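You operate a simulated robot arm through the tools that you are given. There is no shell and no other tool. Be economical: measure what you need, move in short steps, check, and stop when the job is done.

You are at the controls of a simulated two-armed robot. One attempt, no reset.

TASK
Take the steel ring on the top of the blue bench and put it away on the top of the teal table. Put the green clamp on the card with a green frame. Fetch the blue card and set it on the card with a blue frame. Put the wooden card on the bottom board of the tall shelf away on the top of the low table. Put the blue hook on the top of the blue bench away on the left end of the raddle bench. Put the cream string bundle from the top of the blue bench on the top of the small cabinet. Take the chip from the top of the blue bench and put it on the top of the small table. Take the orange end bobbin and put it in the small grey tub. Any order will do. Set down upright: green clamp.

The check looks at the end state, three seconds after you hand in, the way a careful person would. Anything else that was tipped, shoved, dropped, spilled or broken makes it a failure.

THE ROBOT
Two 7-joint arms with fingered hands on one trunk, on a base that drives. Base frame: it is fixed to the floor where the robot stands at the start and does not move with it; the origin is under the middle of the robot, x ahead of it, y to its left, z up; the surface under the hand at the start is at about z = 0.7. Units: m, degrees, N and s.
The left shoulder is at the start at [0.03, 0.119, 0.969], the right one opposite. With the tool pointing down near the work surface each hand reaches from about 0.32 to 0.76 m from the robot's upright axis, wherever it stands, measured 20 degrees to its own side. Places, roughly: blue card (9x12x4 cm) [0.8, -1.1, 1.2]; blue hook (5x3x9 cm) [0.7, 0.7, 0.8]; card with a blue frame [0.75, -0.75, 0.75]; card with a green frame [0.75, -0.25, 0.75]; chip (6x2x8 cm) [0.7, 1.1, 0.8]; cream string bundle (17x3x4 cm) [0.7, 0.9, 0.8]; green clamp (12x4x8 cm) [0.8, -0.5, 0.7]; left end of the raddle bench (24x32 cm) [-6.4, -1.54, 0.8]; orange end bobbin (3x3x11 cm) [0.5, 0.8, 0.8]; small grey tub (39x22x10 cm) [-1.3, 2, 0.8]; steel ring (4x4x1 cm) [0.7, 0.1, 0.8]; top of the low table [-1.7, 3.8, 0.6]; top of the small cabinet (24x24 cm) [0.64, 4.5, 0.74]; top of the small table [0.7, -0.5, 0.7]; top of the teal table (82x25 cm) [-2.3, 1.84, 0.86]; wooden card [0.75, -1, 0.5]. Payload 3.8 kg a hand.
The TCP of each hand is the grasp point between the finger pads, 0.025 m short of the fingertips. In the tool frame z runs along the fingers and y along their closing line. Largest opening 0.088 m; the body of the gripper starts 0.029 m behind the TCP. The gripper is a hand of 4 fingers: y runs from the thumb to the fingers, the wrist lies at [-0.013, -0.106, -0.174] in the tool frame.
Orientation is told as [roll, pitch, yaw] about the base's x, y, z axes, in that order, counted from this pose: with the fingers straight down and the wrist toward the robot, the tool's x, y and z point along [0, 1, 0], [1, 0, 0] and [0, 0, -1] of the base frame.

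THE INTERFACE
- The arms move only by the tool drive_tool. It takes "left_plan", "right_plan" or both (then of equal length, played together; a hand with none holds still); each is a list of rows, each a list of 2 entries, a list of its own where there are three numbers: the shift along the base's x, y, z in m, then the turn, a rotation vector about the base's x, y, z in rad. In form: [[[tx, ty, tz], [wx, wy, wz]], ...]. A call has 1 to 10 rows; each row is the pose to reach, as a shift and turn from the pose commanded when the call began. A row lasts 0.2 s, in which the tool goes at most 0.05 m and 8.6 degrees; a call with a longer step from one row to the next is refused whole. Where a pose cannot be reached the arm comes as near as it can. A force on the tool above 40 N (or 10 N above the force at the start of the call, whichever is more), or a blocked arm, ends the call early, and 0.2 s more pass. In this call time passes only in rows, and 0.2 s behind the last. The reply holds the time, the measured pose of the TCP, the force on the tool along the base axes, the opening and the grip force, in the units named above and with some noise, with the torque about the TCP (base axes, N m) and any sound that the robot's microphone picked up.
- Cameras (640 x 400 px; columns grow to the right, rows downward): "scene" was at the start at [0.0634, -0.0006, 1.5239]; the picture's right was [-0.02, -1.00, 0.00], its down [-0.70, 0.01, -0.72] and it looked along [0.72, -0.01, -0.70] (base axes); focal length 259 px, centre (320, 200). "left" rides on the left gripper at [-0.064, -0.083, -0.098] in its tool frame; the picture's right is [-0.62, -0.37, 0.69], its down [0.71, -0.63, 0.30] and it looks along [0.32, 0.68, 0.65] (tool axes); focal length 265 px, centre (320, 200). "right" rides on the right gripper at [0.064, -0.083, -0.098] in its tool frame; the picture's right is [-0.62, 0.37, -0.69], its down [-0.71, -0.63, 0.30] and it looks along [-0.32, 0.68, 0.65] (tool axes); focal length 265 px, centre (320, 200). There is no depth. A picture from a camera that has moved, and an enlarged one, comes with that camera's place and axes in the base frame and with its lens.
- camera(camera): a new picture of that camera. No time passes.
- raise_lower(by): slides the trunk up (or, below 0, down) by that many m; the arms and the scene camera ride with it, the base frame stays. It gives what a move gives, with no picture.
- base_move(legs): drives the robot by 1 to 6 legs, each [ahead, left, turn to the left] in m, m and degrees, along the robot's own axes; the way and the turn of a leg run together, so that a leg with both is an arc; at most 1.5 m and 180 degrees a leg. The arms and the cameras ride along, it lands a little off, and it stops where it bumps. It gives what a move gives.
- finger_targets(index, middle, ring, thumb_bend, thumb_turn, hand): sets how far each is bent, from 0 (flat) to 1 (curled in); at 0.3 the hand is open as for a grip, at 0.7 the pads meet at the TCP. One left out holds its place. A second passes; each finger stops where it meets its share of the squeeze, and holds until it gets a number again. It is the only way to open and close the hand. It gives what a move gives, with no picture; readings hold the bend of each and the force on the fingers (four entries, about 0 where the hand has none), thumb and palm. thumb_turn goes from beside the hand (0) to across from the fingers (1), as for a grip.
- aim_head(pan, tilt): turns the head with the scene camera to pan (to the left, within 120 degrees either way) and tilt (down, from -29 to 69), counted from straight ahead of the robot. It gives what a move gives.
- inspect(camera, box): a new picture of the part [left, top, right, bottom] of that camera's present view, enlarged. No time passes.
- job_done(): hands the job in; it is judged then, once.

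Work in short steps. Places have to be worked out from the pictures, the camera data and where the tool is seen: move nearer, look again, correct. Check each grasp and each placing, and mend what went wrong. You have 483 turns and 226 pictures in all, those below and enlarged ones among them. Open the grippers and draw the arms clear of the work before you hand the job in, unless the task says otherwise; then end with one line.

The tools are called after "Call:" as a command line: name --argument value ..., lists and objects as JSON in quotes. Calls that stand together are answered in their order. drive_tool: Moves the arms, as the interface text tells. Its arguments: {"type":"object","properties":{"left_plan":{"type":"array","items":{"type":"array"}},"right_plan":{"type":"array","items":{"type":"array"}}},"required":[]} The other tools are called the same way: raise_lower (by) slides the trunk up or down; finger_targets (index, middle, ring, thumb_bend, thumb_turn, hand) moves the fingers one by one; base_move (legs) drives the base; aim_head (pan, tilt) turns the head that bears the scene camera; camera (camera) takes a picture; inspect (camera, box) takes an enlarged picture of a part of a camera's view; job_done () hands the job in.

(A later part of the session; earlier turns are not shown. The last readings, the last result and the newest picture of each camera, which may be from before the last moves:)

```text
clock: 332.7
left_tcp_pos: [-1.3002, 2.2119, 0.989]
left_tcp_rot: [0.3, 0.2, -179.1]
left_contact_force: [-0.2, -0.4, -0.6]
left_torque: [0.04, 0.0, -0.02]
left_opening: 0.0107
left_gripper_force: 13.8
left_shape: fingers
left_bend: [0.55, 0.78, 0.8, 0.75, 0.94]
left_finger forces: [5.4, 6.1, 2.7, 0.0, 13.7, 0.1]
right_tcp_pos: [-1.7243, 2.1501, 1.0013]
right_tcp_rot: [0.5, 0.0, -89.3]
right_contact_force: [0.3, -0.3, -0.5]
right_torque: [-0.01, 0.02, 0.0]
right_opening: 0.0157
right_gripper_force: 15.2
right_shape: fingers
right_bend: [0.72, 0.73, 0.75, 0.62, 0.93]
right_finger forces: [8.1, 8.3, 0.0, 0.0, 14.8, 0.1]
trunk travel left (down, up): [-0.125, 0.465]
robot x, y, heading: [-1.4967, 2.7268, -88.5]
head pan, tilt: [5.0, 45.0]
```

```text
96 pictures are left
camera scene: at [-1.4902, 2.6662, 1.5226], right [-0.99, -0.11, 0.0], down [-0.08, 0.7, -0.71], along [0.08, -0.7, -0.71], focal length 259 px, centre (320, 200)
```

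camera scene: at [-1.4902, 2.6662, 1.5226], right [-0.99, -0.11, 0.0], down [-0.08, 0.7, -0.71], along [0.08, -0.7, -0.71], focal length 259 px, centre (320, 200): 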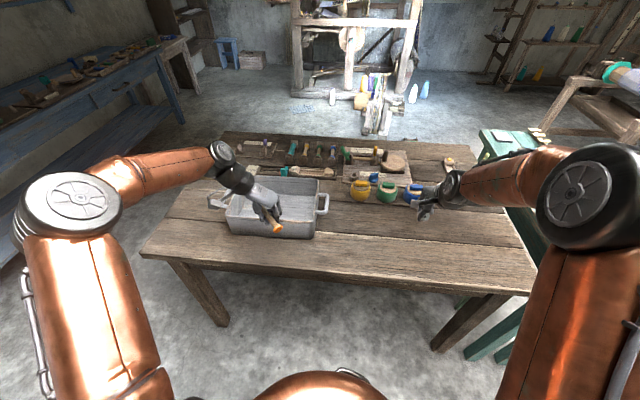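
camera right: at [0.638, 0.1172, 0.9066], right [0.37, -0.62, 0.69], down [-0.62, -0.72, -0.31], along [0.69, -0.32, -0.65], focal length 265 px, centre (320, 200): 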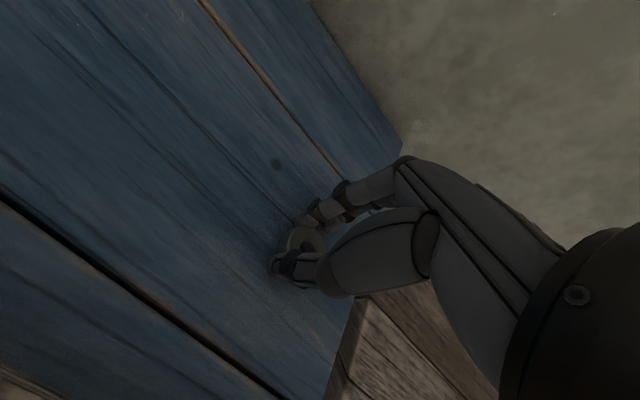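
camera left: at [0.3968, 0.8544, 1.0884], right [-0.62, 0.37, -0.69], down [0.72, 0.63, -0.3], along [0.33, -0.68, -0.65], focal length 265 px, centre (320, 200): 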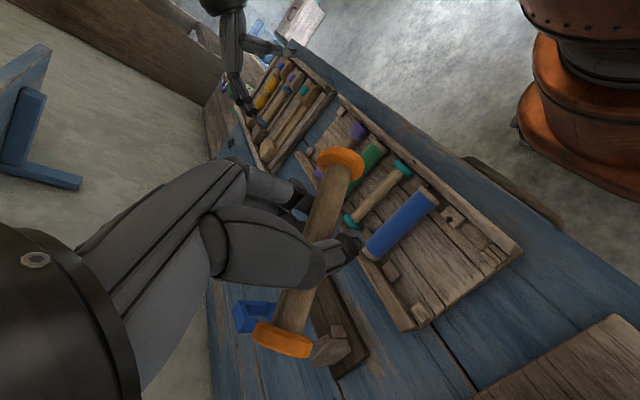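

The tub's inside spans about x -1.1…-1.39, y 1.89…2.06. I move the base 0.17 m ahead and bring the bobbin over the tub's centre.

Call:
base_move --legs '[[0.17, 0, 0]]'

Call:
camera --camera "left"

Call:
camera --camera "scene"

```text
clock: 334.2
left_tcp_pos: [-1.2976, 2.039, 0.9875]
left_tcp_rot: [0.1, 0.2, -179.0]
left_contact_force: [0.7, 0.0, -0.2]
left_torque: [0.01, 0.02, 0.02]
left_opening: 0.0104
left_gripper_force: 13.7
left_shape: fingers
left_bend: [0.55, 0.78, 0.8, 0.75, 0.94]
left_finger forces: [5.5, 5.9, 2.7, 0.0, 13.7, 0.0]
right_tcp_pos: [-1.7207, 1.9774, 0.9995]
right_tcp_rot: [0.6, 0.3, -89.2]
right_contact_force: [0.5, 0.4, 0.0]
right_torque: [0.0, -0.01, -0.04]
right_opening: 0.0158
right_gripper_force: 15.7
right_shape: fingers
right_bend: [0.72, 0.73, 0.75, 0.62, 0.93]
right_finger forces: [8.0, 8.3, 0.1, 0.0, 14.9, 0.0]
trunk travel left (down, up): [-0.125, 0.465]
robot x, y, heading: [-1.4997, 2.5525, -88.9]
head pan, tilt: [5.0, 45.0]
```

```text
95 pictures are left
camera left: at [-1.2146, 2.1038, 1.0872], right [0.36, 0.62, -0.69], down [0.64, -0.71, -0.3], along [-0.68, -0.34, -0.66], focal length 265 px, centre (320, 200)
```

left: 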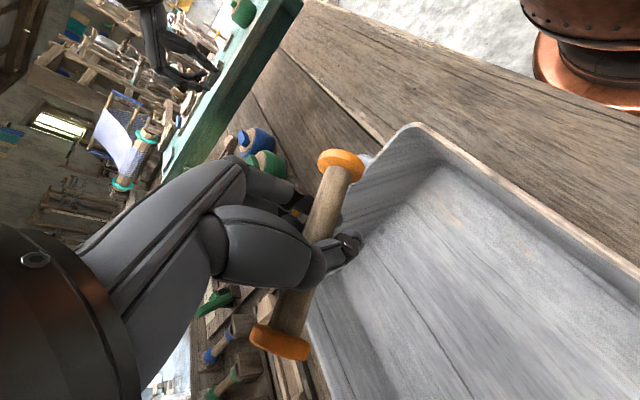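

```text
94 pictures are left
camera scene: at [-1.4868, 2.4924, 1.5225], right [-0.99, -0.11, 0.0], down [-0.08, 0.7, -0.71], along [0.08, -0.7, -0.71], focal length 259 px, centre (320, 200)
```

scene: 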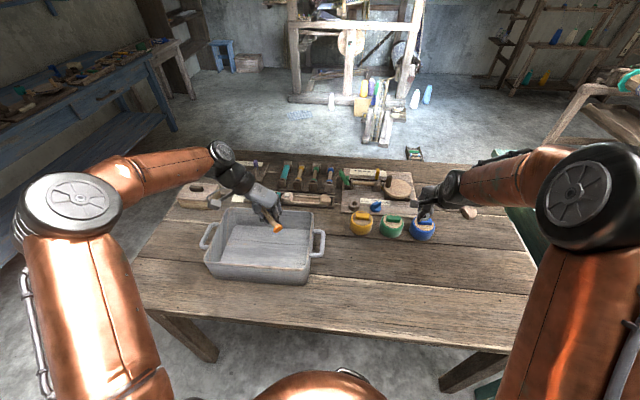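

Tub centre ≈ [-1.235, 1.98]. I move over it and lower partway.

Call:
drive_tool --left_plan '[[[0.02, -0.02, 0], [0, 0, 0]], [[0.04, -0.04, -0.01], [0, 0, 0]], [[0.06, -0.06, -0.03], [0, 0, 0]], [[0.06, -0.06, -0.07], [0, 0, 0]], [[0.06, -0.06, -0.11], [0, 0, 0]]]'

Call:
camera --camera "left"

Call:
inspect --camera "scene" --box '[170, 150, 370, 300]'

```text
clock: 335.4
left_tcp_pos: [-1.2375, 1.9785, 0.8777]
left_tcp_rot: [0.2, 0.2, -179.1]
left_contact_force: [-0.2, -0.7, 0.2]
left_torque: [0.0, 0.01, 0.02]
left_opening: 0.0104
left_gripper_force: 13.5
left_shape: fingers
left_bend: [0.55, 0.78, 0.8, 0.75, 0.94]
left_finger forces: [5.4, 5.9, 2.8, 0.1, 13.3, 0.0]
right_tcp_pos: [-1.7201, 1.9782, 0.9997]
right_tcp_rot: [0.5, 0.2, -89.3]
right_contact_force: [-0.4, -0.2, 0.1]
right_torque: [0.0, 0.0, -0.02]
right_opening: 0.016
right_gripper_force: 16.0
right_shape: fingers
right_bend: [0.72, 0.73, 0.75, 0.62, 0.93]
right_finger forces: [8.1, 8.4, 0.0, 0.1, 14.9, 0.1]
trunk travel left (down, up): [-0.125, 0.465]
robot x, y, heading: [-1.496, 2.5567, -89.1]
head pan, tilt: [5.0, 45.0]
```

```text
93 pictures are left
camera left: at [-1.1558, 2.0429, 0.9771], right [0.36, 0.62, -0.69], down [0.64, -0.71, -0.3], along [-0.68, -0.34, -0.65], focal length 265 px, centre (320, 200)
```

left: 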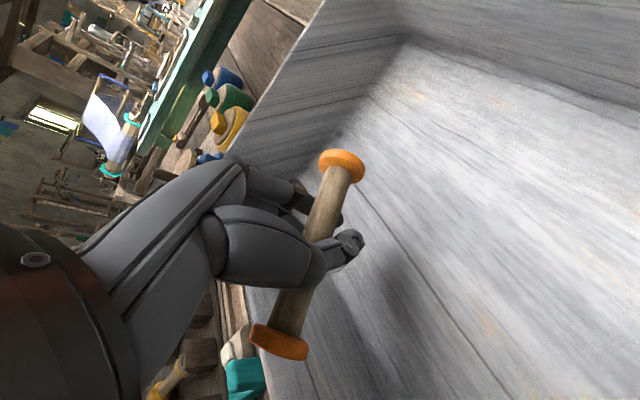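

```text
2.67 times, centred on (270, 225) of scene
camera zoom: at [-1.4866, 2.4935, 1.5225], right [-0.99, -0.11, 0.0], down [-0.08, 0.7, -0.71], along [0.08, -0.7, -0.71], focal length 691 px, centre (453, 133)
```

zoom: 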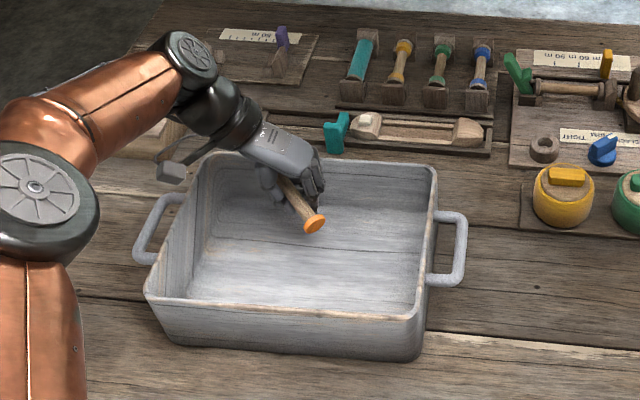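

The back disc would come close to the tub's rear wall; I shift 3 cm toward me and lower further.

Call:
drive_tool --left_plan '[[[0, 0.02, 0], [0, 0, 0]], [[0, 0.032, -0.01], [0, 0, 0]], [[0, 0.032, -0.04], [0, 0, 0]], [[0, 0.032, -0.06], [0, 0, 0]]]'

Call:
camera --camera "left"

```text
clock: 336.4
left_tcp_pos: [-1.2395, 2.0123, 0.8176]
left_tcp_rot: [0.2, 0.2, -179.1]
left_contact_force: [0.3, -0.2, -0.1]
left_torque: [-0.01, -0.01, 0.03]
left_opening: 0.0102
left_gripper_force: 13.3
left_shape: fingers
left_bend: [0.55, 0.78, 0.8, 0.75, 0.94]
left_finger forces: [5.3, 5.8, 2.7, 0.1, 13.1, 0.1]
right_tcp_pos: [-1.7211, 1.9782, 1.0004]
right_tcp_rot: [0.4, 0.1, -89.3]
right_contact_force: [-1.0, 0.0, -0.7]
right_torque: [0.02, 0.01, 0.0]
right_opening: 0.016
right_gripper_force: 15.4
right_shape: fingers
right_bend: [0.72, 0.73, 0.75, 0.62, 0.93]
right_finger forces: [8.1, 8.4, 0.0, 0.0, 14.7, 0.1]
trunk travel left (down, up): [-0.125, 0.465]
robot x, y, heading: [-1.4959, 2.5555, -89.1]
head pan, tilt: [5.0, 45.0]
```

```text
91 pictures are left
camera left: at [-1.1571, 2.078, 0.918], right [0.36, 0.62, -0.69], down [0.64, -0.71, -0.3], along [-0.68, -0.34, -0.65], focal length 265 px, centre (320, 200)
```

left: 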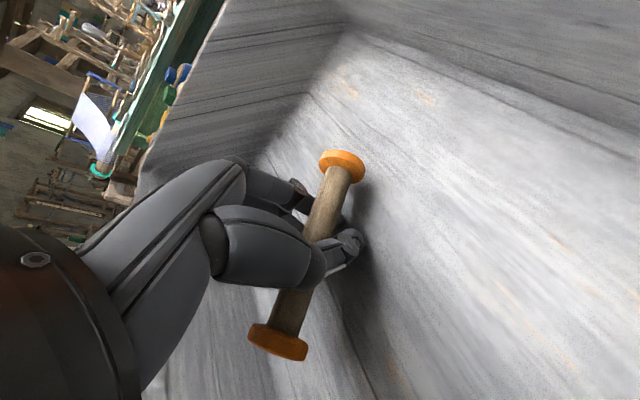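

Inside the tub, near the floor. I lower gently until it touches.

Call:
drive_tool --left_plan '[[[0, 0, -0.006], [0, 0, 0]], [[0, 0, -0.012], [0, 0, 0]], [[0, 0, -0.018], [0, 0, 0]]]'

Call:
drive_tool --left_plan '[[[0, 0, -0.004], [0, 0, 0]], [[0, 0, -0.008], [0, 0, 0]]]'

Call:
camera --camera "left"

```text
clock: 337.0
left_tcp_pos: [-1.2407, 2.0104, 0.8154]
left_tcp_rot: [0.5, -0.5, -179.1]
left_contact_force: [0.5, 7.7, 20.1]
left_torque: [0.42, 0.39, -0.11]
left_opening: 0.0087
left_gripper_force: 24.2
left_shape: fingers
left_bend: [0.55, 0.78, 0.8, 0.75, 0.94]
left_finger forces: [26.5, 5.2, 2.5, 0.0, 14.6, 0.0]
right_tcp_pos: [-1.7211, 1.9798, 0.9998]
right_tcp_rot: [0.6, 0.1, -89.2]
right_contact_force: [0.1, 0.6, -1.0]
right_torque: [0.02, -0.02, -0.01]
right_opening: 0.0158
right_gripper_force: 15.6
right_shape: fingers
right_bend: [0.72, 0.73, 0.75, 0.62, 0.93]
right_finger forces: [8.1, 8.5, 0.0, 0.0, 14.9, 0.0]
trunk travel left (down, up): [-0.125, 0.465]
robot x, y, heading: [-1.4966, 2.5549, -88.9]
head pan, tilt: [5.0, 45.0]
stopped in row 3 (left hand): the force on the tool passed its limit at 45 N (the readings are from after the stop); the commanded pose is now the measured one
```

```text
clock: 337.5
left_tcp_pos: [-1.2434, 2.0081, 0.8153]
left_tcp_rot: [0.7, -0.9, -179.2]
left_contact_force: [-0.9, 4.9, 17.1]
left_torque: [0.33, 0.37, -0.1]
left_opening: 0.0
left_gripper_force: 11.7
left_shape: fingers
left_bend: [0.58, 0.8, 0.8, 0.79, 0.97]
left_finger forces: [20.8, 0.0, 0.0, 0.0, 2.4, 0.0]
right_tcp_pos: [-1.7211, 1.9795, 1.0013]
right_tcp_rot: [0.5, 0.2, -89.2]
right_contact_force: [0.0, -0.7, -0.5]
right_torque: [-0.01, 0.02, 0.02]
right_opening: 0.0162
right_gripper_force: 15.4
right_shape: fingers
right_bend: [0.72, 0.73, 0.75, 0.62, 0.93]
right_finger forces: [8.0, 8.4, 0.0, 0.0, 14.8, 0.0]
trunk travel left (down, up): [-0.125, 0.465]
robot x, y, heading: [-1.4996, 2.5559, -88.8]
head pan, tilt: [5.0, 45.0]
stopped in row 2 (left hand): the force on the tool passed its limit at 44 N (the readings are from after the stop); the commanded pose is now the measured one
```

```text
90 pictures are left
camera left: at [-1.1592, 2.0736, 0.9133], right [0.35, 0.62, -0.71], down [0.64, -0.71, -0.3], along [-0.69, -0.34, -0.64], focal length 265 px, centre (320, 200)
```

left: 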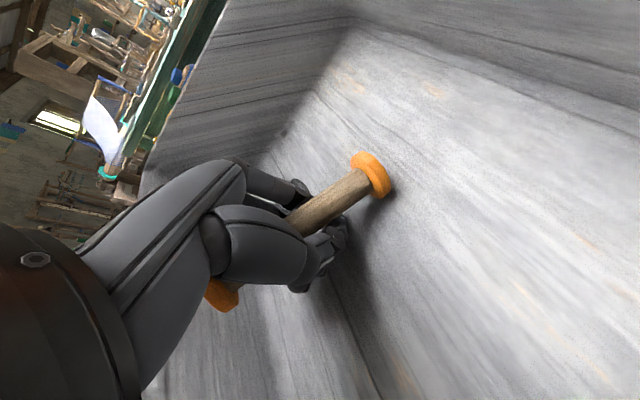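

The bobbin has slipped in the hand but lies inside the tub. I lift 1 cm, open the hand and look.

Call:
drive_tool --left_plan '[[[0, 0, 0.008], [0, 0, 0]]]'

Call:
finger_targets --hand "left" --index 0.3 --middle 0.3 --ring 0.3 --thumb_bend 0.3

Call:
camera --camera "left"

```text
clock: 337.9
left_tcp_pos: [-1.2418, 2.0071, 0.8197]
left_tcp_rot: [0.6, -0.6, -179.0]
left_contact_force: [0.1, -0.4, -0.9]
left_torque: [-0.03, -0.01, 0.02]
left_opening: 0.0
left_gripper_force: 2.4
left_shape: fingers
left_bend: [0.59, 0.8, 0.8, 0.79, 0.97]
left_finger forces: [2.4, 0.0, 0.0, 0.0, 2.4, 0.1]
right_tcp_pos: [-1.7203, 1.9786, 1.0002]
right_tcp_rot: [0.5, 0.2, -89.3]
right_contact_force: [0.1, -0.4, -0.9]
right_torque: [-0.01, -0.01, 0.0]
right_opening: 0.016
right_gripper_force: 16.1
right_shape: fingers
right_bend: [0.72, 0.73, 0.75, 0.62, 0.93]
right_finger forces: [8.0, 8.4, 0.0, 0.0, 15.0, 0.1]
trunk travel left (down, up): [-0.125, 0.465]
robot x, y, heading: [-1.4961, 2.554, -88.8]
head pan, tilt: [5.0, 45.0]
```

```text
clock: 338.9
left_tcp_pos: [-1.2413, 2.0081, 0.8201]
left_tcp_rot: [0.7, -0.7, -179.0]
left_contact_force: [0.7, 0.3, -0.1]
left_torque: [0.0, -0.02, -0.01]
left_opening: 0.0843
left_gripper_force: 0.1
left_shape: fingers
left_bend: [0.3, 0.3, 0.3, 0.3, 0.97]
left_finger forces: [0.1, 0.0, 0.1, 0.1, 0.0, 0.0]
right_tcp_pos: [-1.72, 1.979, 1.0007]
right_tcp_rot: [0.5, 0.2, -89.2]
right_contact_force: [-0.4, 0.1, 0.2]
right_torque: [0.03, -0.04, 0.0]
right_opening: 0.0158
right_gripper_force: 15.3
right_shape: fingers
right_bend: [0.72, 0.73, 0.75, 0.62, 0.93]
right_finger forces: [8.2, 8.3, 0.0, 0.1, 14.9, 0.0]
trunk travel left (down, up): [-0.125, 0.465]
robot x, y, heading: [-1.498, 2.5562, -88.8]
head pan, tilt: [5.0, 45.0]
```

```text
89 pictures are left
camera left: at [-1.1585, 2.0741, 0.9186], right [0.35, 0.62, -0.7], down [0.64, -0.71, -0.3], along [-0.69, -0.34, -0.64], focal length 265 px, centre (320, 200)
```

left: 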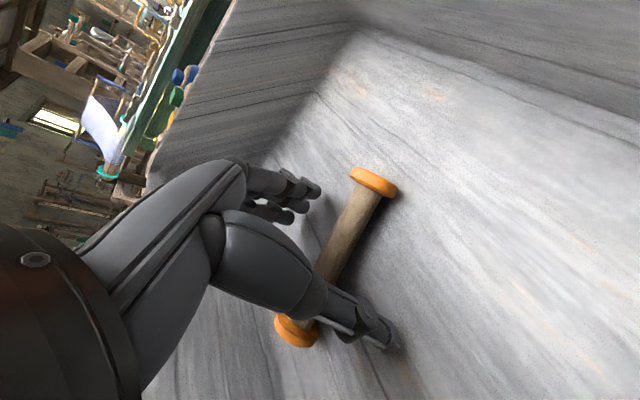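

The bobbin lies on the tub floor. I raise the left hand straight out and verify.

Call:
drive_tool --left_plan '[[[0, 0, 0.04], [0, 0, 0]], [[0, 0, 0.08], [0, 0, 0]], [[0, 0, 0.12], [0, 0, 0]], [[0, 0.03, 0.16], [0, 0, 0]], [[-0.02, 0.06, 0.19], [0, 0, 0]]]'

Call:
camera --camera "left"

```text
clock: 340.1
left_tcp_pos: [-1.2629, 2.0708, 1.0082]
left_tcp_rot: [0.7, -0.6, -179.0]
left_contact_force: [0.1, 0.9, -0.2]
left_torque: [-0.02, -0.01, -0.03]
left_opening: 0.0844
left_gripper_force: 0.0
left_shape: fingers
left_bend: [0.3, 0.3, 0.3, 0.3, 0.97]
left_finger forces: [0.0, 0.1, 0.1, 0.1, 0.0, 0.0]
right_tcp_pos: [-1.7211, 1.9793, 1.0012]
right_tcp_rot: [0.5, 0.2, -89.3]
right_contact_force: [-0.4, 0.5, -0.4]
right_torque: [-0.04, -0.01, 0.0]
right_opening: 0.0163
right_gripper_force: 16.6
right_shape: fingers
right_bend: [0.72, 0.73, 0.75, 0.62, 0.93]
right_finger forces: [8.1, 8.4, 0.0, 0.0, 14.9, 0.1]
trunk travel left (down, up): [-0.125, 0.465]
robot x, y, heading: [-1.4949, 2.5517, -89.1]
head pan, tilt: [5.0, 45.0]
```

```text
88 pictures are left
camera left: at [-1.1801, 2.1364, 1.1072], right [0.35, 0.62, -0.7], down [0.64, -0.71, -0.3], along [-0.68, -0.34, -0.64], focal length 265 px, centre (320, 200)
```

left: 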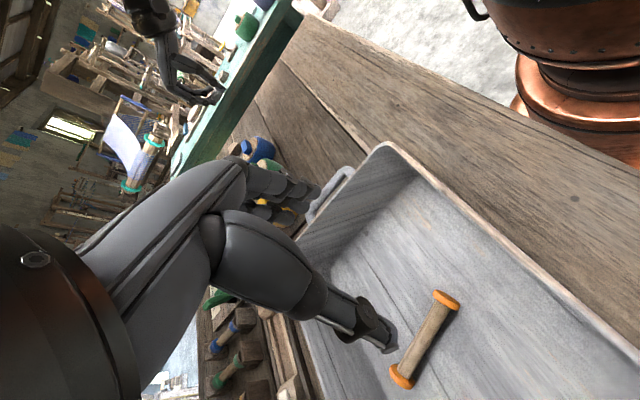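

Bobbin is in the tub. Now the ring to the teal table: I back up, move right along the aisle, and look.

Call:
base_move --legs '[[-0.25, 0, 0], [0, -0.6, 0]]'

Call:
aim_head --pan -10 --tilt 45

Call:
camera --camera "scene"

Call:
camera --camera "right"

```text
clock: 344.9
left_tcp_pos: [-1.8831, 2.3067, 1.0082]
left_tcp_rot: [0.6, -0.5, 179.9]
left_contact_force: [-0.9, -0.9, -0.3]
left_torque: [0.0, 0.03, 0.01]
left_opening: 0.0843
left_gripper_force: 0.1
left_shape: fingers
left_bend: [0.3, 0.3, 0.3, 0.3, 0.97]
left_finger forces: [0.0, 0.1, 0.0, 0.0, 0.0, 0.0]
right_tcp_pos: [-2.3408, 2.2252, 0.9999]
right_tcp_rot: [0.5, 0.2, -90.4]
right_contact_force: [0.0, -0.3, -0.4]
right_torque: [0.0, 0.02, 0.0]
right_opening: 0.0161
right_gripper_force: 15.7
right_shape: fingers
right_bend: [0.72, 0.73, 0.75, 0.62, 0.93]
right_finger forces: [8.1, 8.4, 0.0, 0.0, 14.9, 0.0]
trunk travel left (down, up): [-0.125, 0.465]
robot x, y, heading: [-2.1074, 2.7971, -90.0]
head pan, tilt: [5.0, 45.0]
```

```text
clock: 345.7
left_tcp_pos: [-1.8824, 2.307, 1.0077]
left_tcp_rot: [0.8, -0.7, 179.9]
left_contact_force: [0.6, -0.2, 0.5]
left_torque: [0.03, -0.01, 0.0]
left_opening: 0.0842
left_gripper_force: 0.0
left_shape: fingers
left_bend: [0.3, 0.3, 0.3, 0.3, 0.97]
left_finger forces: [0.0, 0.0, 0.0, 0.1, 0.1, 0.0]
right_tcp_pos: [-2.3409, 2.2258, 1.0002]
right_tcp_rot: [0.5, 0.3, -90.4]
right_contact_force: [0.8, -0.1, -0.1]
right_torque: [-0.02, -0.01, -0.02]
right_opening: 0.0162
right_gripper_force: 15.6
right_shape: fingers
right_bend: [0.72, 0.73, 0.75, 0.62, 0.93]
right_finger forces: [8.0, 8.4, 0.1, 0.0, 14.9, 0.0]
trunk travel left (down, up): [-0.125, 0.465]
robot x, y, heading: [-2.1045, 2.7955, -89.8]
head pan, tilt: [-10.0, 45.0]
```

```text
87 pictures are left
camera scene: at [-2.1191, 2.7374, 1.5226], right [-0.99, 0.17, 0.0], down [0.12, 0.7, -0.71], along [-0.12, -0.7, -0.71], focal length 259 px, centre (320, 200)
```

scene: 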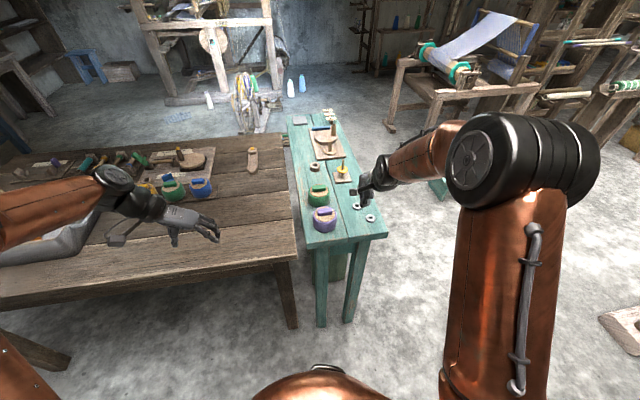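

```text
86 pictures are left
camera right: at [-2.2767, 2.3072, 1.1001], right [-0.63, -0.37, 0.69], down [-0.71, 0.64, -0.31], along [-0.32, -0.68, -0.66], focal length 265 px, centre (320, 200)
```

right: 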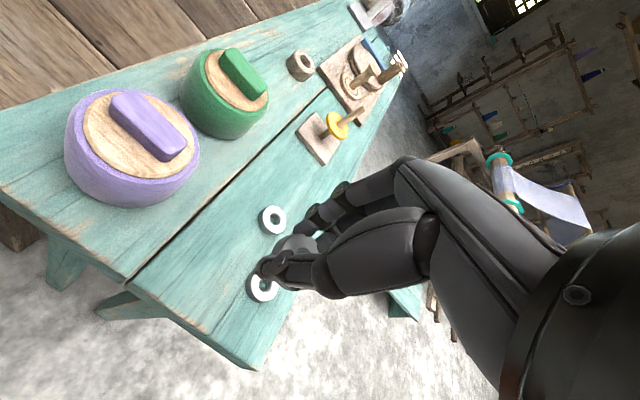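

The near end has jars and two loose white rings. Free spot between green jar, upper white ring and the spindle board: about [-2.315, 2.07]. I move the base 0.12 m ahead and put the hand above it.

Call:
base_move --legs '[[0.12, 0, 0]]'

Call:
drive_tool --right_plan '[[[0.01, -0.015, 0], [0, 0, 0]], [[0.02, -0.03, -0.02], [0, 0, 0]], [[0.022, -0.035, -0.04], [0, 0, 0]]]'

Call:
camera --camera "right"

Call:
inspect --camera "scene" --box '[260, 120, 420, 260]'

```text
clock: 346.9
left_tcp_pos: [-1.8842, 2.1875, 1.0077]
left_tcp_rot: [0.6, -0.8, 179.7]
left_contact_force: [0.2, 0.3, -0.3]
left_torque: [0.03, 0.02, -0.01]
left_opening: 0.0845
left_gripper_force: 0.1
left_shape: fingers
left_bend: [0.3, 0.3, 0.3, 0.3, 0.97]
left_finger forces: [0.1, 0.0, 0.0, 0.0, 0.0, 0.1]
right_tcp_pos: [-2.344, 2.1084, 0.9995]
right_tcp_rot: [0.5, 0.3, -90.7]
right_contact_force: [0.2, 0.2, -0.6]
right_torque: [0.01, -0.02, 0.0]
right_opening: 0.0156
right_gripper_force: 15.4
right_shape: fingers
right_bend: [0.72, 0.73, 0.75, 0.62, 0.93]
right_finger forces: [8.1, 8.5, 0.0, 0.1, 15.0, 0.1]
trunk travel left (down, up): [-0.125, 0.465]
robot x, y, heading: [-2.1062, 2.6776, -90.0]
head pan, tilt: [-10.0, 45.0]
```

```text
clock: 347.7
left_tcp_pos: [-1.8842, 2.1892, 1.0078]
left_tcp_rot: [0.7, -0.6, 179.8]
left_contact_force: [-0.2, -0.2, -0.6]
left_torque: [0.02, 0.0, 0.01]
left_opening: 0.0845
left_gripper_force: 0.0
left_shape: fingers
left_bend: [0.3, 0.3, 0.3, 0.3, 0.97]
left_finger forces: [0.1, 0.0, 0.1, 0.1, 0.0, 0.1]
right_tcp_pos: [-2.3217, 2.0761, 0.9612]
right_tcp_rot: [0.4, 0.2, -90.6]
right_contact_force: [-0.4, -1.0, -1.1]
right_torque: [0.02, 0.02, 0.0]
right_opening: 0.0158
right_gripper_force: 15.4
right_shape: fingers
right_bend: [0.72, 0.73, 0.75, 0.62, 0.93]
right_finger forces: [8.0, 8.5, 0.1, 0.0, 15.0, 0.0]
trunk travel left (down, up): [-0.125, 0.465]
robot x, y, heading: [-2.1049, 2.6761, -90.4]
head pan, tilt: [-10.0, 45.0]
```

```text
85 pictures are left
camera right: at [-2.2557, 2.1571, 1.0611], right [-0.63, -0.36, 0.69], down [-0.7, 0.64, -0.31], along [-0.33, -0.68, -0.66], focal length 265 px, centre (320, 200)
```

right: 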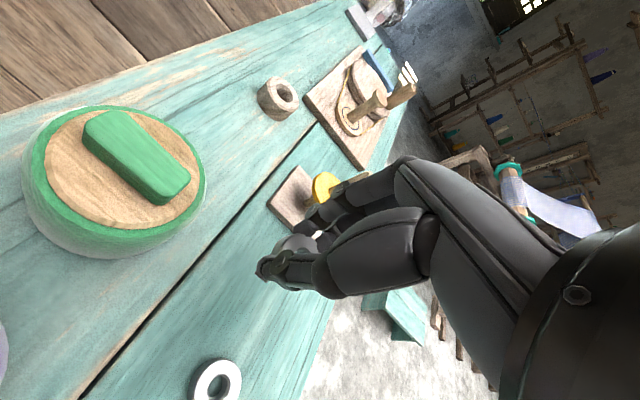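

```text
2.86 times, centred on (340, 190) of scene
camera zoom: at [-2.1196, 2.6201, 1.5226], right [-0.98, 0.18, 0.0], down [0.12, 0.7, -0.71], along [-0.12, -0.7, -0.71], focal length 741 px, centre (263, 229)
```

zoom: 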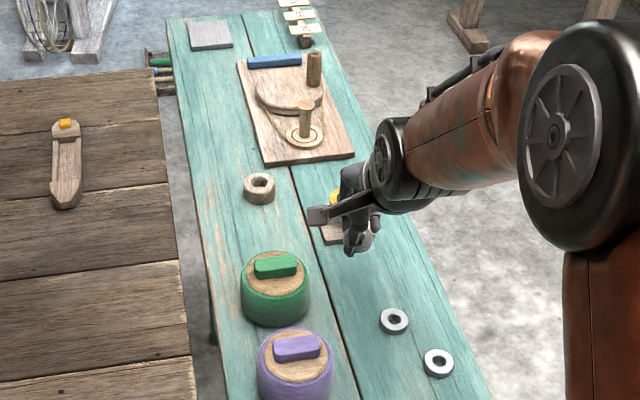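

The spot is right (board edge at y ≈ 2.005, white ring at y 2.14). I lower in small steps.

Call:
drive_tool --right_plan '[[[0.002, 0, -0.02], [0, 0, 0]], [[0.002, 0, -0.04], [0, 0, 0]], [[0.002, 0, -0.052], [0, 0, 0]]]'

Call:
camera --camera "right"

Call:
drive_tool --right_plan '[[[0, 0, -0.003], [0, 0, 0]], [[0, 0, -0.006], [0, 0, 0]], [[0, 0, -0.009], [0, 0, 0]]]'

```text
clock: 348.5
left_tcp_pos: [-1.8831, 2.1883, 1.0084]
left_tcp_rot: [0.7, -0.7, 179.7]
left_contact_force: [0.4, 0.3, -0.1]
left_torque: [0.0, 0.01, 0.0]
left_opening: 0.0846
left_gripper_force: 0.0
left_shape: fingers
left_bend: [0.3, 0.3, 0.3, 0.3, 0.97]
left_finger forces: [0.0, 0.1, 0.1, 0.1, 0.1, 0.1]
right_tcp_pos: [-2.3209, 2.0742, 0.9083]
right_tcp_rot: [0.5, 0.1, -90.6]
right_contact_force: [0.4, 0.2, 0.2]
right_torque: [0.0, 0.04, 0.01]
right_opening: 0.0161
right_gripper_force: 15.8
right_shape: fingers
right_bend: [0.72, 0.73, 0.75, 0.62, 0.93]
right_finger forces: [8.2, 8.5, 0.1, 0.1, 14.9, 0.1]
trunk travel left (down, up): [-0.125, 0.465]
robot x, y, heading: [-2.1071, 2.6799, -90.2]
head pan, tilt: [-10.0, 45.0]
```

```text
83 pictures are left
camera right: at [-2.2548, 2.1558, 1.0078], right [-0.63, -0.36, 0.69], down [-0.7, 0.64, -0.31], along [-0.33, -0.68, -0.66], focal length 265 px, centre (320, 200)
```

right: 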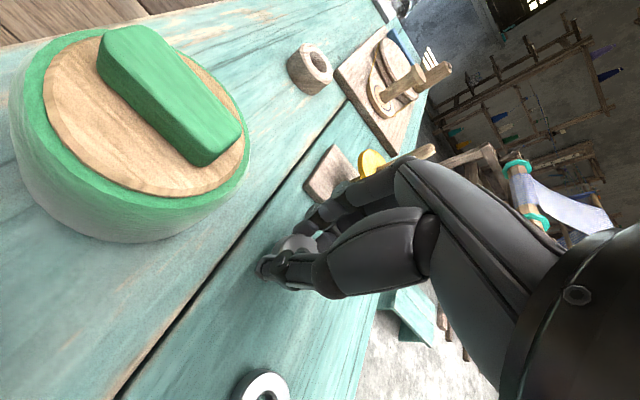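

```text
clock: 349.3
left_tcp_pos: [-1.8841, 2.1894, 1.0086]
left_tcp_rot: [0.7, -0.7, 179.6]
left_contact_force: [-0.5, 0.0, 0.7]
left_torque: [0.01, -0.02, -0.01]
left_opening: 0.0847
left_gripper_force: 0.1
left_shape: fingers
left_bend: [0.3, 0.3, 0.3, 0.3, 0.97]
left_finger forces: [0.1, 0.1, 0.0, 0.0, 0.1, 0.0]
right_tcp_pos: [-2.3189, 2.0753, 0.8983]
right_tcp_rot: [0.6, 0.2, -90.6]
right_contact_force: [0.2, 0.4, -0.7]
right_torque: [0.02, -0.02, 0.0]
right_opening: 0.0157
right_gripper_force: 15.3
right_shape: fingers
right_bend: [0.72, 0.73, 0.75, 0.62, 0.93]
right_finger forces: [8.2, 8.5, 0.0, 0.0, 14.9, 0.0]
trunk travel left (down, up): [-0.125, 0.465]
robot x, y, heading: [-2.1029, 2.6788, -90.1]
head pan, tilt: [-10.0, 45.0]
```

Call:
drive_tool --right_plan '[[[0, 0, -0.003], [0, 0, 0]], [[0, 0, -0.006], [0, 0, 0]]]'

Call:
drive_tool --right_plan '[[[0, 0, -0.003], [0, 0, 0]], [[0, 0, -0.006], [0, 0, 0]]]'

```text
clock: 349.9
left_tcp_pos: [-1.8845, 2.1897, 1.0088]
left_tcp_rot: [0.7, -0.6, 179.7]
left_contact_force: [0.3, 0.7, 0.1]
left_torque: [-0.01, 0.0, -0.03]
left_opening: 0.0844
left_gripper_force: 0.1
left_shape: fingers
left_bend: [0.3, 0.3, 0.3, 0.3, 0.97]
left_finger forces: [0.0, 0.0, 0.1, 0.0, 0.1, 0.1]
right_tcp_pos: [-2.3194, 2.0745, 0.893]
right_tcp_rot: [0.5, 0.3, -90.7]
right_contact_force: [-0.4, 0.2, 0.0]
right_torque: [-0.03, 0.01, 0.01]
right_opening: 0.0157
right_gripper_force: 15.3
right_shape: fingers
right_bend: [0.72, 0.73, 0.75, 0.62, 0.93]
right_finger forces: [8.2, 8.5, 0.0, 0.1, 14.9, 0.1]
trunk travel left (down, up): [-0.125, 0.465]
robot x, y, heading: [-2.109, 2.6799, -90.0]
head pan, tilt: [-10.0, 45.0]
```

```text
clock: 350.5
left_tcp_pos: [-1.8842, 2.1892, 1.0083]
left_tcp_rot: [0.7, -0.6, 179.8]
left_contact_force: [0.4, 0.5, 0.4]
left_torque: [0.03, -0.04, 0.02]
left_opening: 0.0844
left_gripper_force: 0.0
left_shape: fingers
left_bend: [0.3, 0.3, 0.3, 0.3, 0.97]
left_finger forces: [0.0, 0.0, 0.0, 0.0, 0.1, 0.0]
right_tcp_pos: [-2.3212, 2.0748, 0.8871]
right_tcp_rot: [0.4, 0.0, -90.6]
right_contact_force: [-0.5, 0.1, 1.3]
right_torque: [0.02, -0.02, -0.03]
right_opening: 0.016
right_gripper_force: 16.7
right_shape: fingers
right_bend: [0.72, 0.73, 0.75, 0.62, 0.93]
right_finger forces: [8.2, 8.6, 0.0, 0.0, 16.4, 0.0]
trunk travel left (down, up): [-0.125, 0.465]
robot x, y, heading: [-2.1074, 2.6834, -90.1]
head pan, tilt: [-10.0, 45.0]
```

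Light contact. I open just enough to let go, then rise.

Call:
finger_targets --hand "right" --index 0.5 --middle 0.5 --ring 0.55 --thumb_bend 0.42

Call:
camera --camera "right"

```text
clock: 351.5
left_tcp_pos: [-1.8842, 2.19, 1.0087]
left_tcp_rot: [0.8, -0.7, 179.7]
left_contact_force: [0.6, 1.4, 0.1]
left_torque: [0.02, -0.01, -0.03]
left_opening: 0.0843
left_gripper_force: 0.1
left_shape: fingers
left_bend: [0.3, 0.3, 0.3, 0.3, 0.97]
left_finger forces: [0.0, 0.0, 0.0, 0.0, 0.0, 0.0]
right_tcp_pos: [-2.3195, 2.0752, 0.8877]
right_tcp_rot: [0.4, 0.0, -90.6]
right_contact_force: [0.4, 0.3, 7.4]
right_torque: [-0.14, 0.04, 0.01]
right_opening: 0.05
right_gripper_force: 3.7
right_shape: fingers
right_bend: [0.5, 0.52, 0.55, 0.42, 0.97]
right_finger forces: [0.3, 7.6, 0.1, 0.0, 0.0, 0.1]
trunk travel left (down, up): [-0.125, 0.465]
robot x, y, heading: [-2.1106, 2.6787, -90.1]
head pan, tilt: [-10.0, 45.0]
```

```text
82 pictures are left
camera right: at [-2.2548, 2.1568, 0.9875], right [-0.63, -0.36, 0.69], down [-0.7, 0.64, -0.31], along [-0.33, -0.68, -0.66], focal length 265 px, centre (320, 200)
```

right: 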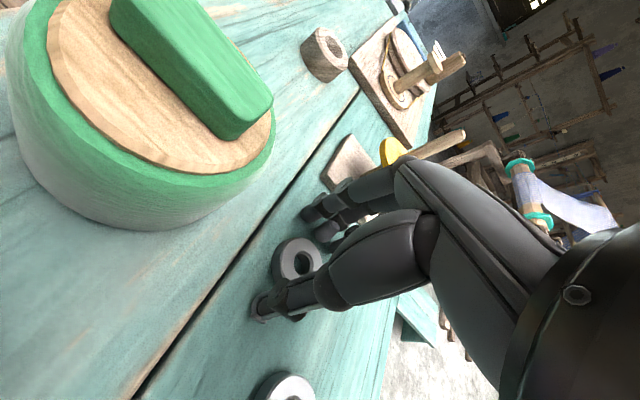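

The ring lies flat on the teal table. I rise straight up and check.

Call:
drive_tool --right_plan '[[[0, 0, 0.01], [0, 0, 0]], [[0, 0, 0.04], [0, 0, 0]], [[0, 0, 0.08], [0, 0, 0]], [[0, 0.02, 0.12], [0, 0, 0]], [[0, 0.05, 0.15], [0, 0, 0]]]'

Call:
camera --camera "right"

```text
clock: 352.7
left_tcp_pos: [-1.8846, 2.1892, 1.0089]
left_tcp_rot: [0.6, -0.7, 179.7]
left_contact_force: [0.5, -0.2, 0.3]
left_torque: [-0.02, -0.01, -0.01]
left_opening: 0.0844
left_gripper_force: 0.0
left_shape: fingers
left_bend: [0.3, 0.3, 0.3, 0.3, 0.97]
left_finger forces: [0.0, 0.0, 0.0, 0.1, 0.0, 0.0]
right_tcp_pos: [-2.3192, 2.123, 1.0368]
right_tcp_rot: [0.6, 0.2, -90.6]
right_contact_force: [-0.3, -0.2, 0.4]
right_torque: [-0.03, 0.02, 0.03]
right_opening: 0.0499
right_gripper_force: 0.0
right_shape: fingers
right_bend: [0.5, 0.5, 0.55, 0.42, 0.97]
right_finger forces: [0.0, 0.0, 0.0, 0.0, 0.1, 0.0]
trunk travel left (down, up): [-0.125, 0.465]
robot x, y, heading: [-2.1028, 2.6831, -90.1]
head pan, tilt: [-10.0, 45.0]
```

```text
81 pictures are left
camera right: at [-2.255, 2.2046, 1.1366], right [-0.63, -0.36, 0.69], down [-0.7, 0.64, -0.31], along [-0.33, -0.68, -0.66], focal length 265 px, centre (320, 200)
```

right: 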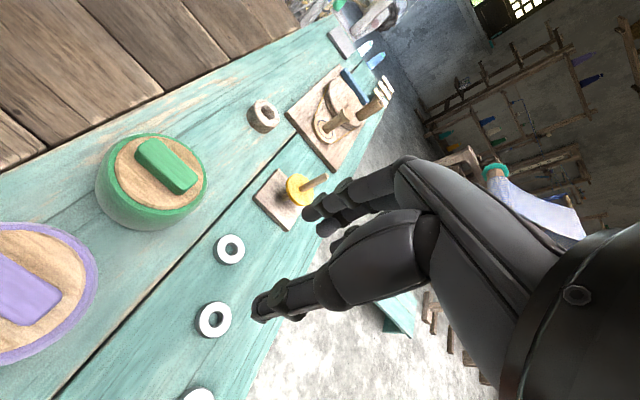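

The ring is in place, the others undisturbed. Last item: the blue hook. I drive back to the blue bench.

Call:
base_move --legs '[[-0.12, 0, 0], [0, 0, 90], [0.9, 0, 0], [0.88, 0, 0], [0, 0, -90], [1.4, 0, 0]]'

Call:
base_move --legs '[[0.48, 0, 0], [0, 0, 90]]'

Call:
aim_head --pan -5 --tilt 45

Call:
camera --camera "scene"

```text
clock: 376.9
left_tcp_pos: [-0.1291, 0.9245, 1.0067]
left_tcp_rot: [0.7, -0.7, 179.3]
left_contact_force: [0.6, -0.8, -0.7]
left_torque: [0.02, -0.01, 0.02]
left_opening: 0.0844
left_gripper_force: 0.2
left_shape: fingers
left_bend: [0.3, 0.3, 0.3, 0.3, 0.97]
left_finger forces: [0.0, 0.1, 0.1, 0.1, 0.1, 0.1]
right_tcp_pos: [-0.5646, 0.8593, 1.036]
right_tcp_rot: [0.5, 0.2, -90.9]
right_contact_force: [-0.3, -0.7, 0.7]
right_torque: [0.0, -0.02, 0.0]
right_opening: 0.0499
right_gripper_force: 0.0
right_shape: fingers
right_bend: [0.5, 0.5, 0.55, 0.42, 0.97]
right_finger forces: [0.0, 0.1, 0.0, 0.1, 0.0, 0.0]
trunk travel left (down, up): [-0.125, 0.465]
robot x, y, heading: [-0.3486, 1.4156, -90.5]
head pan, tilt: [-10.0, 45.0]
```

```text
clock: 383.5
left_tcp_pos: [0.1388, 1.1498, 1.0069]
left_tcp_rot: [0.6, -0.7, -90.7]
left_contact_force: [0.3, -0.2, 0.5]
left_torque: [0.01, 0.01, -0.01]
left_opening: 0.0845
left_gripper_force: 0.0
left_shape: fingers
left_bend: [0.3, 0.3, 0.3, 0.3, 0.97]
left_finger forces: [0.0, 0.0, 0.0, 0.1, 0.0, 0.1]
right_tcp_pos: [0.2021, 0.7129, 1.0355]
right_tcp_rot: [0.5, 0.2, -1.0]
right_contact_force: [-0.4, -0.3, 0.2]
right_torque: [0.0, -0.02, 0.01]
right_opening: 0.0499
right_gripper_force: 0.1
right_shape: fingers
right_bend: [0.5, 0.5, 0.55, 0.42, 0.97]
right_finger forces: [0.0, 0.0, 0.1, 0.1, 0.0, 0.0]
trunk travel left (down, up): [-0.125, 0.465]
robot x, y, heading: [-0.3534, 0.9303, -0.5]
head pan, tilt: [-10.0, 45.0]
```

```text
clock: 384.2
left_tcp_pos: [0.1383, 1.1513, 1.0076]
left_tcp_rot: [0.8, -0.7, -90.8]
left_contact_force: [0.8, -0.6, -0.2]
left_torque: [0.01, -0.02, -0.01]
left_opening: 0.0846
left_gripper_force: 0.0
left_shape: fingers
left_bend: [0.3, 0.3, 0.3, 0.3, 0.97]
left_finger forces: [0.2, 0.0, 0.0, 0.0, 0.1, 0.0]
right_tcp_pos: [0.202, 0.7148, 1.0356]
right_tcp_rot: [0.6, 0.1, -1.1]
right_contact_force: [-0.4, 0.8, -0.4]
right_torque: [0.02, -0.01, 0.02]
right_opening: 0.0498
right_gripper_force: 0.0
right_shape: fingers
right_bend: [0.5, 0.5, 0.55, 0.42, 0.97]
right_finger forces: [0.1, 0.0, 0.1, 0.0, 0.0, 0.1]
trunk travel left (down, up): [-0.125, 0.465]
robot x, y, heading: [-0.3483, 0.9295, -0.5]
head pan, tilt: [-5.0, 45.0]
```

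```text
80 pictures are left
camera scene: at [-0.2911, 0.9258, 1.5226], right [-0.1, -1.0, 0.0], down [-0.7, 0.07, -0.71], along [0.7, -0.07, -0.71], focal length 259 px, centre (320, 200)
```

scene: 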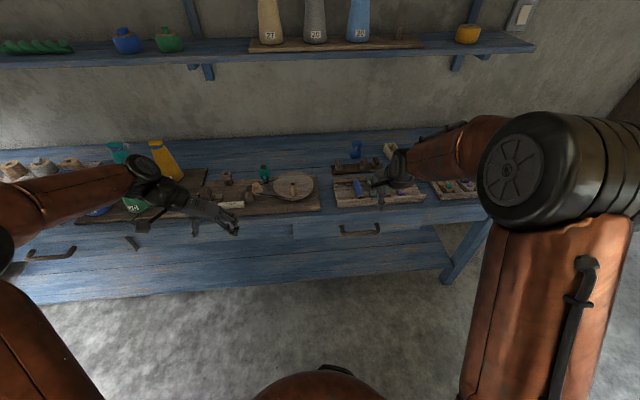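

I drive up to the bench, open the right hand and look at the hook.

Call:
base_move --legs '[[0.4, -0.02, 0.5]]'

Call:
finger_targets --hand "right" --index 0.3 --middle 0.3 --ring 0.3 --thumb_bend 0.3

Call:
camera --camera "right"

Call:
inspect --camera "scene" --box '[320, 150, 460, 250]'

```text
clock: 386.7
left_tcp_pos: [0.5405, 1.1302, 1.0082]
left_tcp_rot: [0.7, -0.7, -90.7]
left_contact_force: [1.2, 0.1, 0.1]
left_torque: [0.01, 0.0, -0.02]
left_opening: 0.0843
left_gripper_force: 0.0
left_shape: fingers
left_bend: [0.3, 0.3, 0.3, 0.3, 0.97]
left_finger forces: [0.1, 0.0, 0.0, 0.1, 0.0, 0.0]
right_tcp_pos: [0.6048, 0.6931, 1.0354]
right_tcp_rot: [0.5, 0.1, -0.9]
right_contact_force: [-0.1, -0.3, -0.3]
right_torque: [0.0, -0.02, 0.01]
right_opening: 0.0502
right_gripper_force: 0.0
right_shape: fingers
right_bend: [0.5, 0.5, 0.55, 0.42, 0.97]
right_finger forces: [0.1, 0.0, 0.0, 0.0, 0.0, 0.0]
trunk travel left (down, up): [-0.125, 0.465]
robot x, y, heading: [0.049, 0.9061, -0.3]
head pan, tilt: [-5.0, 45.0]
```

```text
clock: 387.7
left_tcp_pos: [0.5395, 1.1293, 1.008]
left_tcp_rot: [0.7, -0.6, -90.6]
left_contact_force: [0.0, 0.1, 0.5]
left_torque: [-0.01, -0.01, 0.02]
left_opening: 0.0845
left_gripper_force: 0.1
left_shape: fingers
left_bend: [0.3, 0.3, 0.3, 0.3, 0.97]
left_finger forces: [0.1, 0.0, 0.0, 0.0, 0.1, 0.0]
right_tcp_pos: [0.6052, 0.6929, 1.0355]
right_tcp_rot: [0.5, 0.2, -0.8]
right_contact_force: [0.2, -0.2, -0.4]
right_torque: [-0.04, 0.0, 0.0]
right_opening: 0.0848
right_gripper_force: 0.1
right_shape: fingers
right_bend: [0.3, 0.3, 0.3, 0.3, 0.97]
right_finger forces: [0.1, 0.1, 0.0, 0.1, 0.0, 0.0]
trunk travel left (down, up): [-0.125, 0.465]
robot x, y, heading: [0.052, 0.9105, -0.3]
head pan, tilt: [-5.0, 45.0]
```

```text
79 pictures are left
camera right: at [0.5229, 0.7567, 1.1359], right [0.36, -0.63, 0.69], down [-0.64, -0.7, -0.31], along [0.68, -0.33, -0.66], focal length 265 px, centre (320, 200)
```

right: 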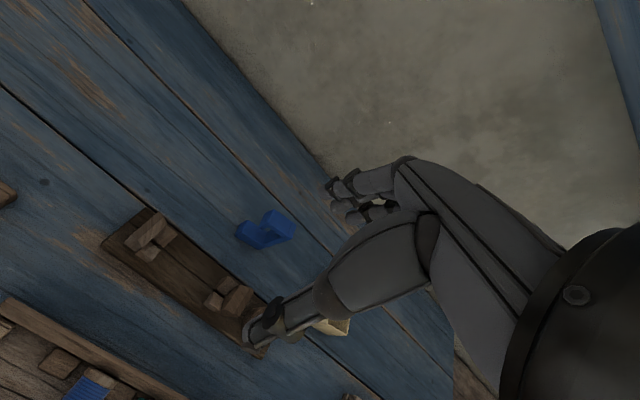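

```text
4.00 times, centred on (390, 200) of scene
camera zoom: at [0.1101, 0.9027, 1.5226], right [-0.09, -1.0, 0.0], down [-0.7, 0.07, -0.71], along [0.7, -0.07, -0.71], focal length 1037 px, centre (40, 200)
```

zoom: 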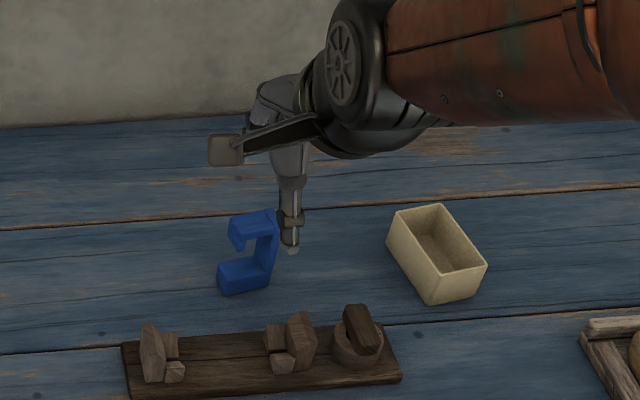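

The hook stands as a "C", base centre ≈ [0.725, 0.649], about 9.5 cm tall, spine on the right side. I go above it with yaw +6°.

Call:
drive_tool --right_plan '[[[0.03, -0.013, -0.028], [0, 0, 0.03]], [[0.06, -0.026, -0.056], [0, 0, 0.06]], [[0.09, -0.039, -0.085], [0, 0, 0.09]], [[0.118, -0.05, -0.11], [0, 0, 0.11]]]'

Call:
camera --camera "right"

```text
clock: 388.7
left_tcp_pos: [0.5402, 1.1289, 1.0067]
left_tcp_rot: [0.6, -0.7, -90.6]
left_contact_force: [0.8, 0.3, -0.3]
left_torque: [0.06, 0.01, -0.02]
left_opening: 0.0845
left_gripper_force: 0.1
left_shape: fingers
left_bend: [0.3, 0.3, 0.3, 0.3, 0.97]
left_finger forces: [0.1, 0.0, 0.1, 0.0, 0.1, 0.1]
right_tcp_pos: [0.7238, 0.642, 0.9247]
right_tcp_rot: [0.5, 0.2, 5.5]
right_contact_force: [-0.2, -0.5, 0.2]
right_torque: [-0.01, 0.0, 0.02]
right_opening: 0.0844
right_gripper_force: 0.2
right_shape: fingers
right_bend: [0.3, 0.3, 0.3, 0.3, 0.97]
right_finger forces: [0.0, 0.0, 0.0, 0.0, 0.0, 0.0]
trunk travel left (down, up): [-0.125, 0.465]
robot x, y, heading: [0.0502, 0.9102, -0.4]
head pan, tilt: [-5.0, 45.0]
```

```text
77 pictures are left
camera right: at [0.6355, 0.6956, 1.0241], right [0.43, -0.59, 0.69], down [-0.56, -0.77, -0.31], along [0.71, -0.25, -0.66], focal length 265 px, centre (320, 200)
```

right: 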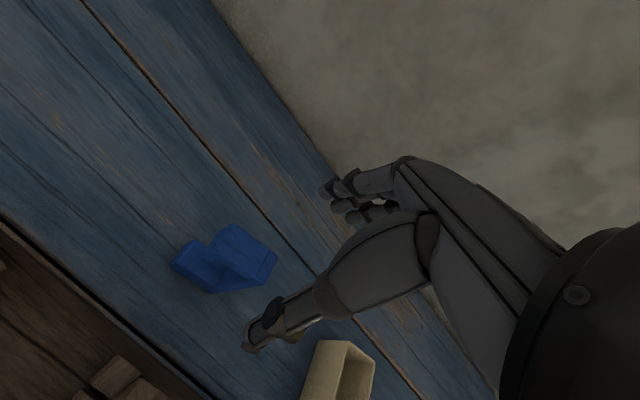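

Call:
inspect --camera "right" --box '[150, 200, 300, 310]'

```text
3.64 times, centred on (225, 255) of right
camera zoom: at [0.6355, 0.6956, 1.0241], right [0.43, -0.59, 0.69], down [-0.56, -0.77, -0.31], along [0.71, -0.25, -0.66], focal length 965 px, centre (666, 0)
```

zoom: 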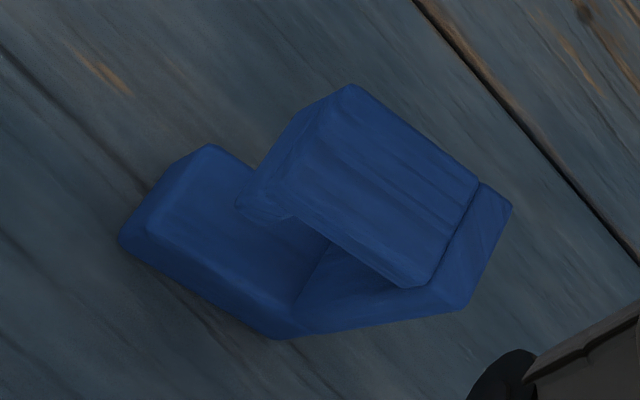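

Top bar centre ≈ [0.717, 0.652]. I adjust 6 mm and lower to z ≈ 0.843.

Call:
drive_tool --right_plan '[[[-0.006, 0.006, -0.02], [0, 0, 0]], [[-0.006, 0.006, -0.05], [0, 0, 0]], [[-0.006, 0.006, -0.07], [0, 0, 0]], [[-0.006, 0.006, -0.082], [0, 0, 0]]]'

Call:
camera --camera "right"

```text
clock: 389.7
left_tcp_pos: [0.5389, 1.1298, 1.0091]
left_tcp_rot: [0.6, -0.7, -90.6]
left_contact_force: [0.2, -0.4, -0.9]
left_torque: [-0.04, -0.02, -0.01]
left_opening: 0.0845
left_gripper_force: 0.1
left_shape: fingers
left_bend: [0.3, 0.3, 0.3, 0.3, 0.97]
left_finger forces: [0.0, 0.0, 0.1, 0.0, 0.0, 0.1]
right_tcp_pos: [0.7151, 0.6478, 0.8453]
right_tcp_rot: [0.6, 0.2, 5.4]
right_contact_force: [0.4, 0.5, -0.3]
right_torque: [0.03, 0.01, 0.01]
right_opening: 0.0843
right_gripper_force: 0.0
right_shape: fingers
right_bend: [0.3, 0.3, 0.3, 0.3, 0.97]
right_finger forces: [0.1, 0.0, 0.0, 0.1, 0.0, 0.1]
trunk travel left (down, up): [-0.125, 0.465]
robot x, y, heading: [0.0474, 0.9091, -0.3]
head pan, tilt: [-5.0, 45.0]
```

```text
75 pictures are left
camera right: at [0.6265, 0.7023, 0.9433], right [0.43, -0.59, 0.69], down [-0.56, -0.77, -0.31], along [0.71, -0.25, -0.66], focal length 265 px, centre (320, 200)
```

right: 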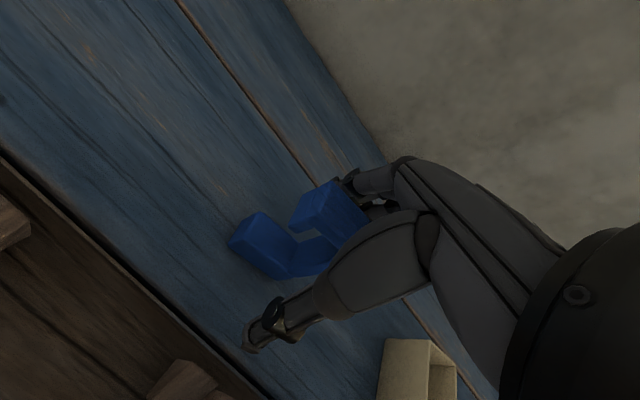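

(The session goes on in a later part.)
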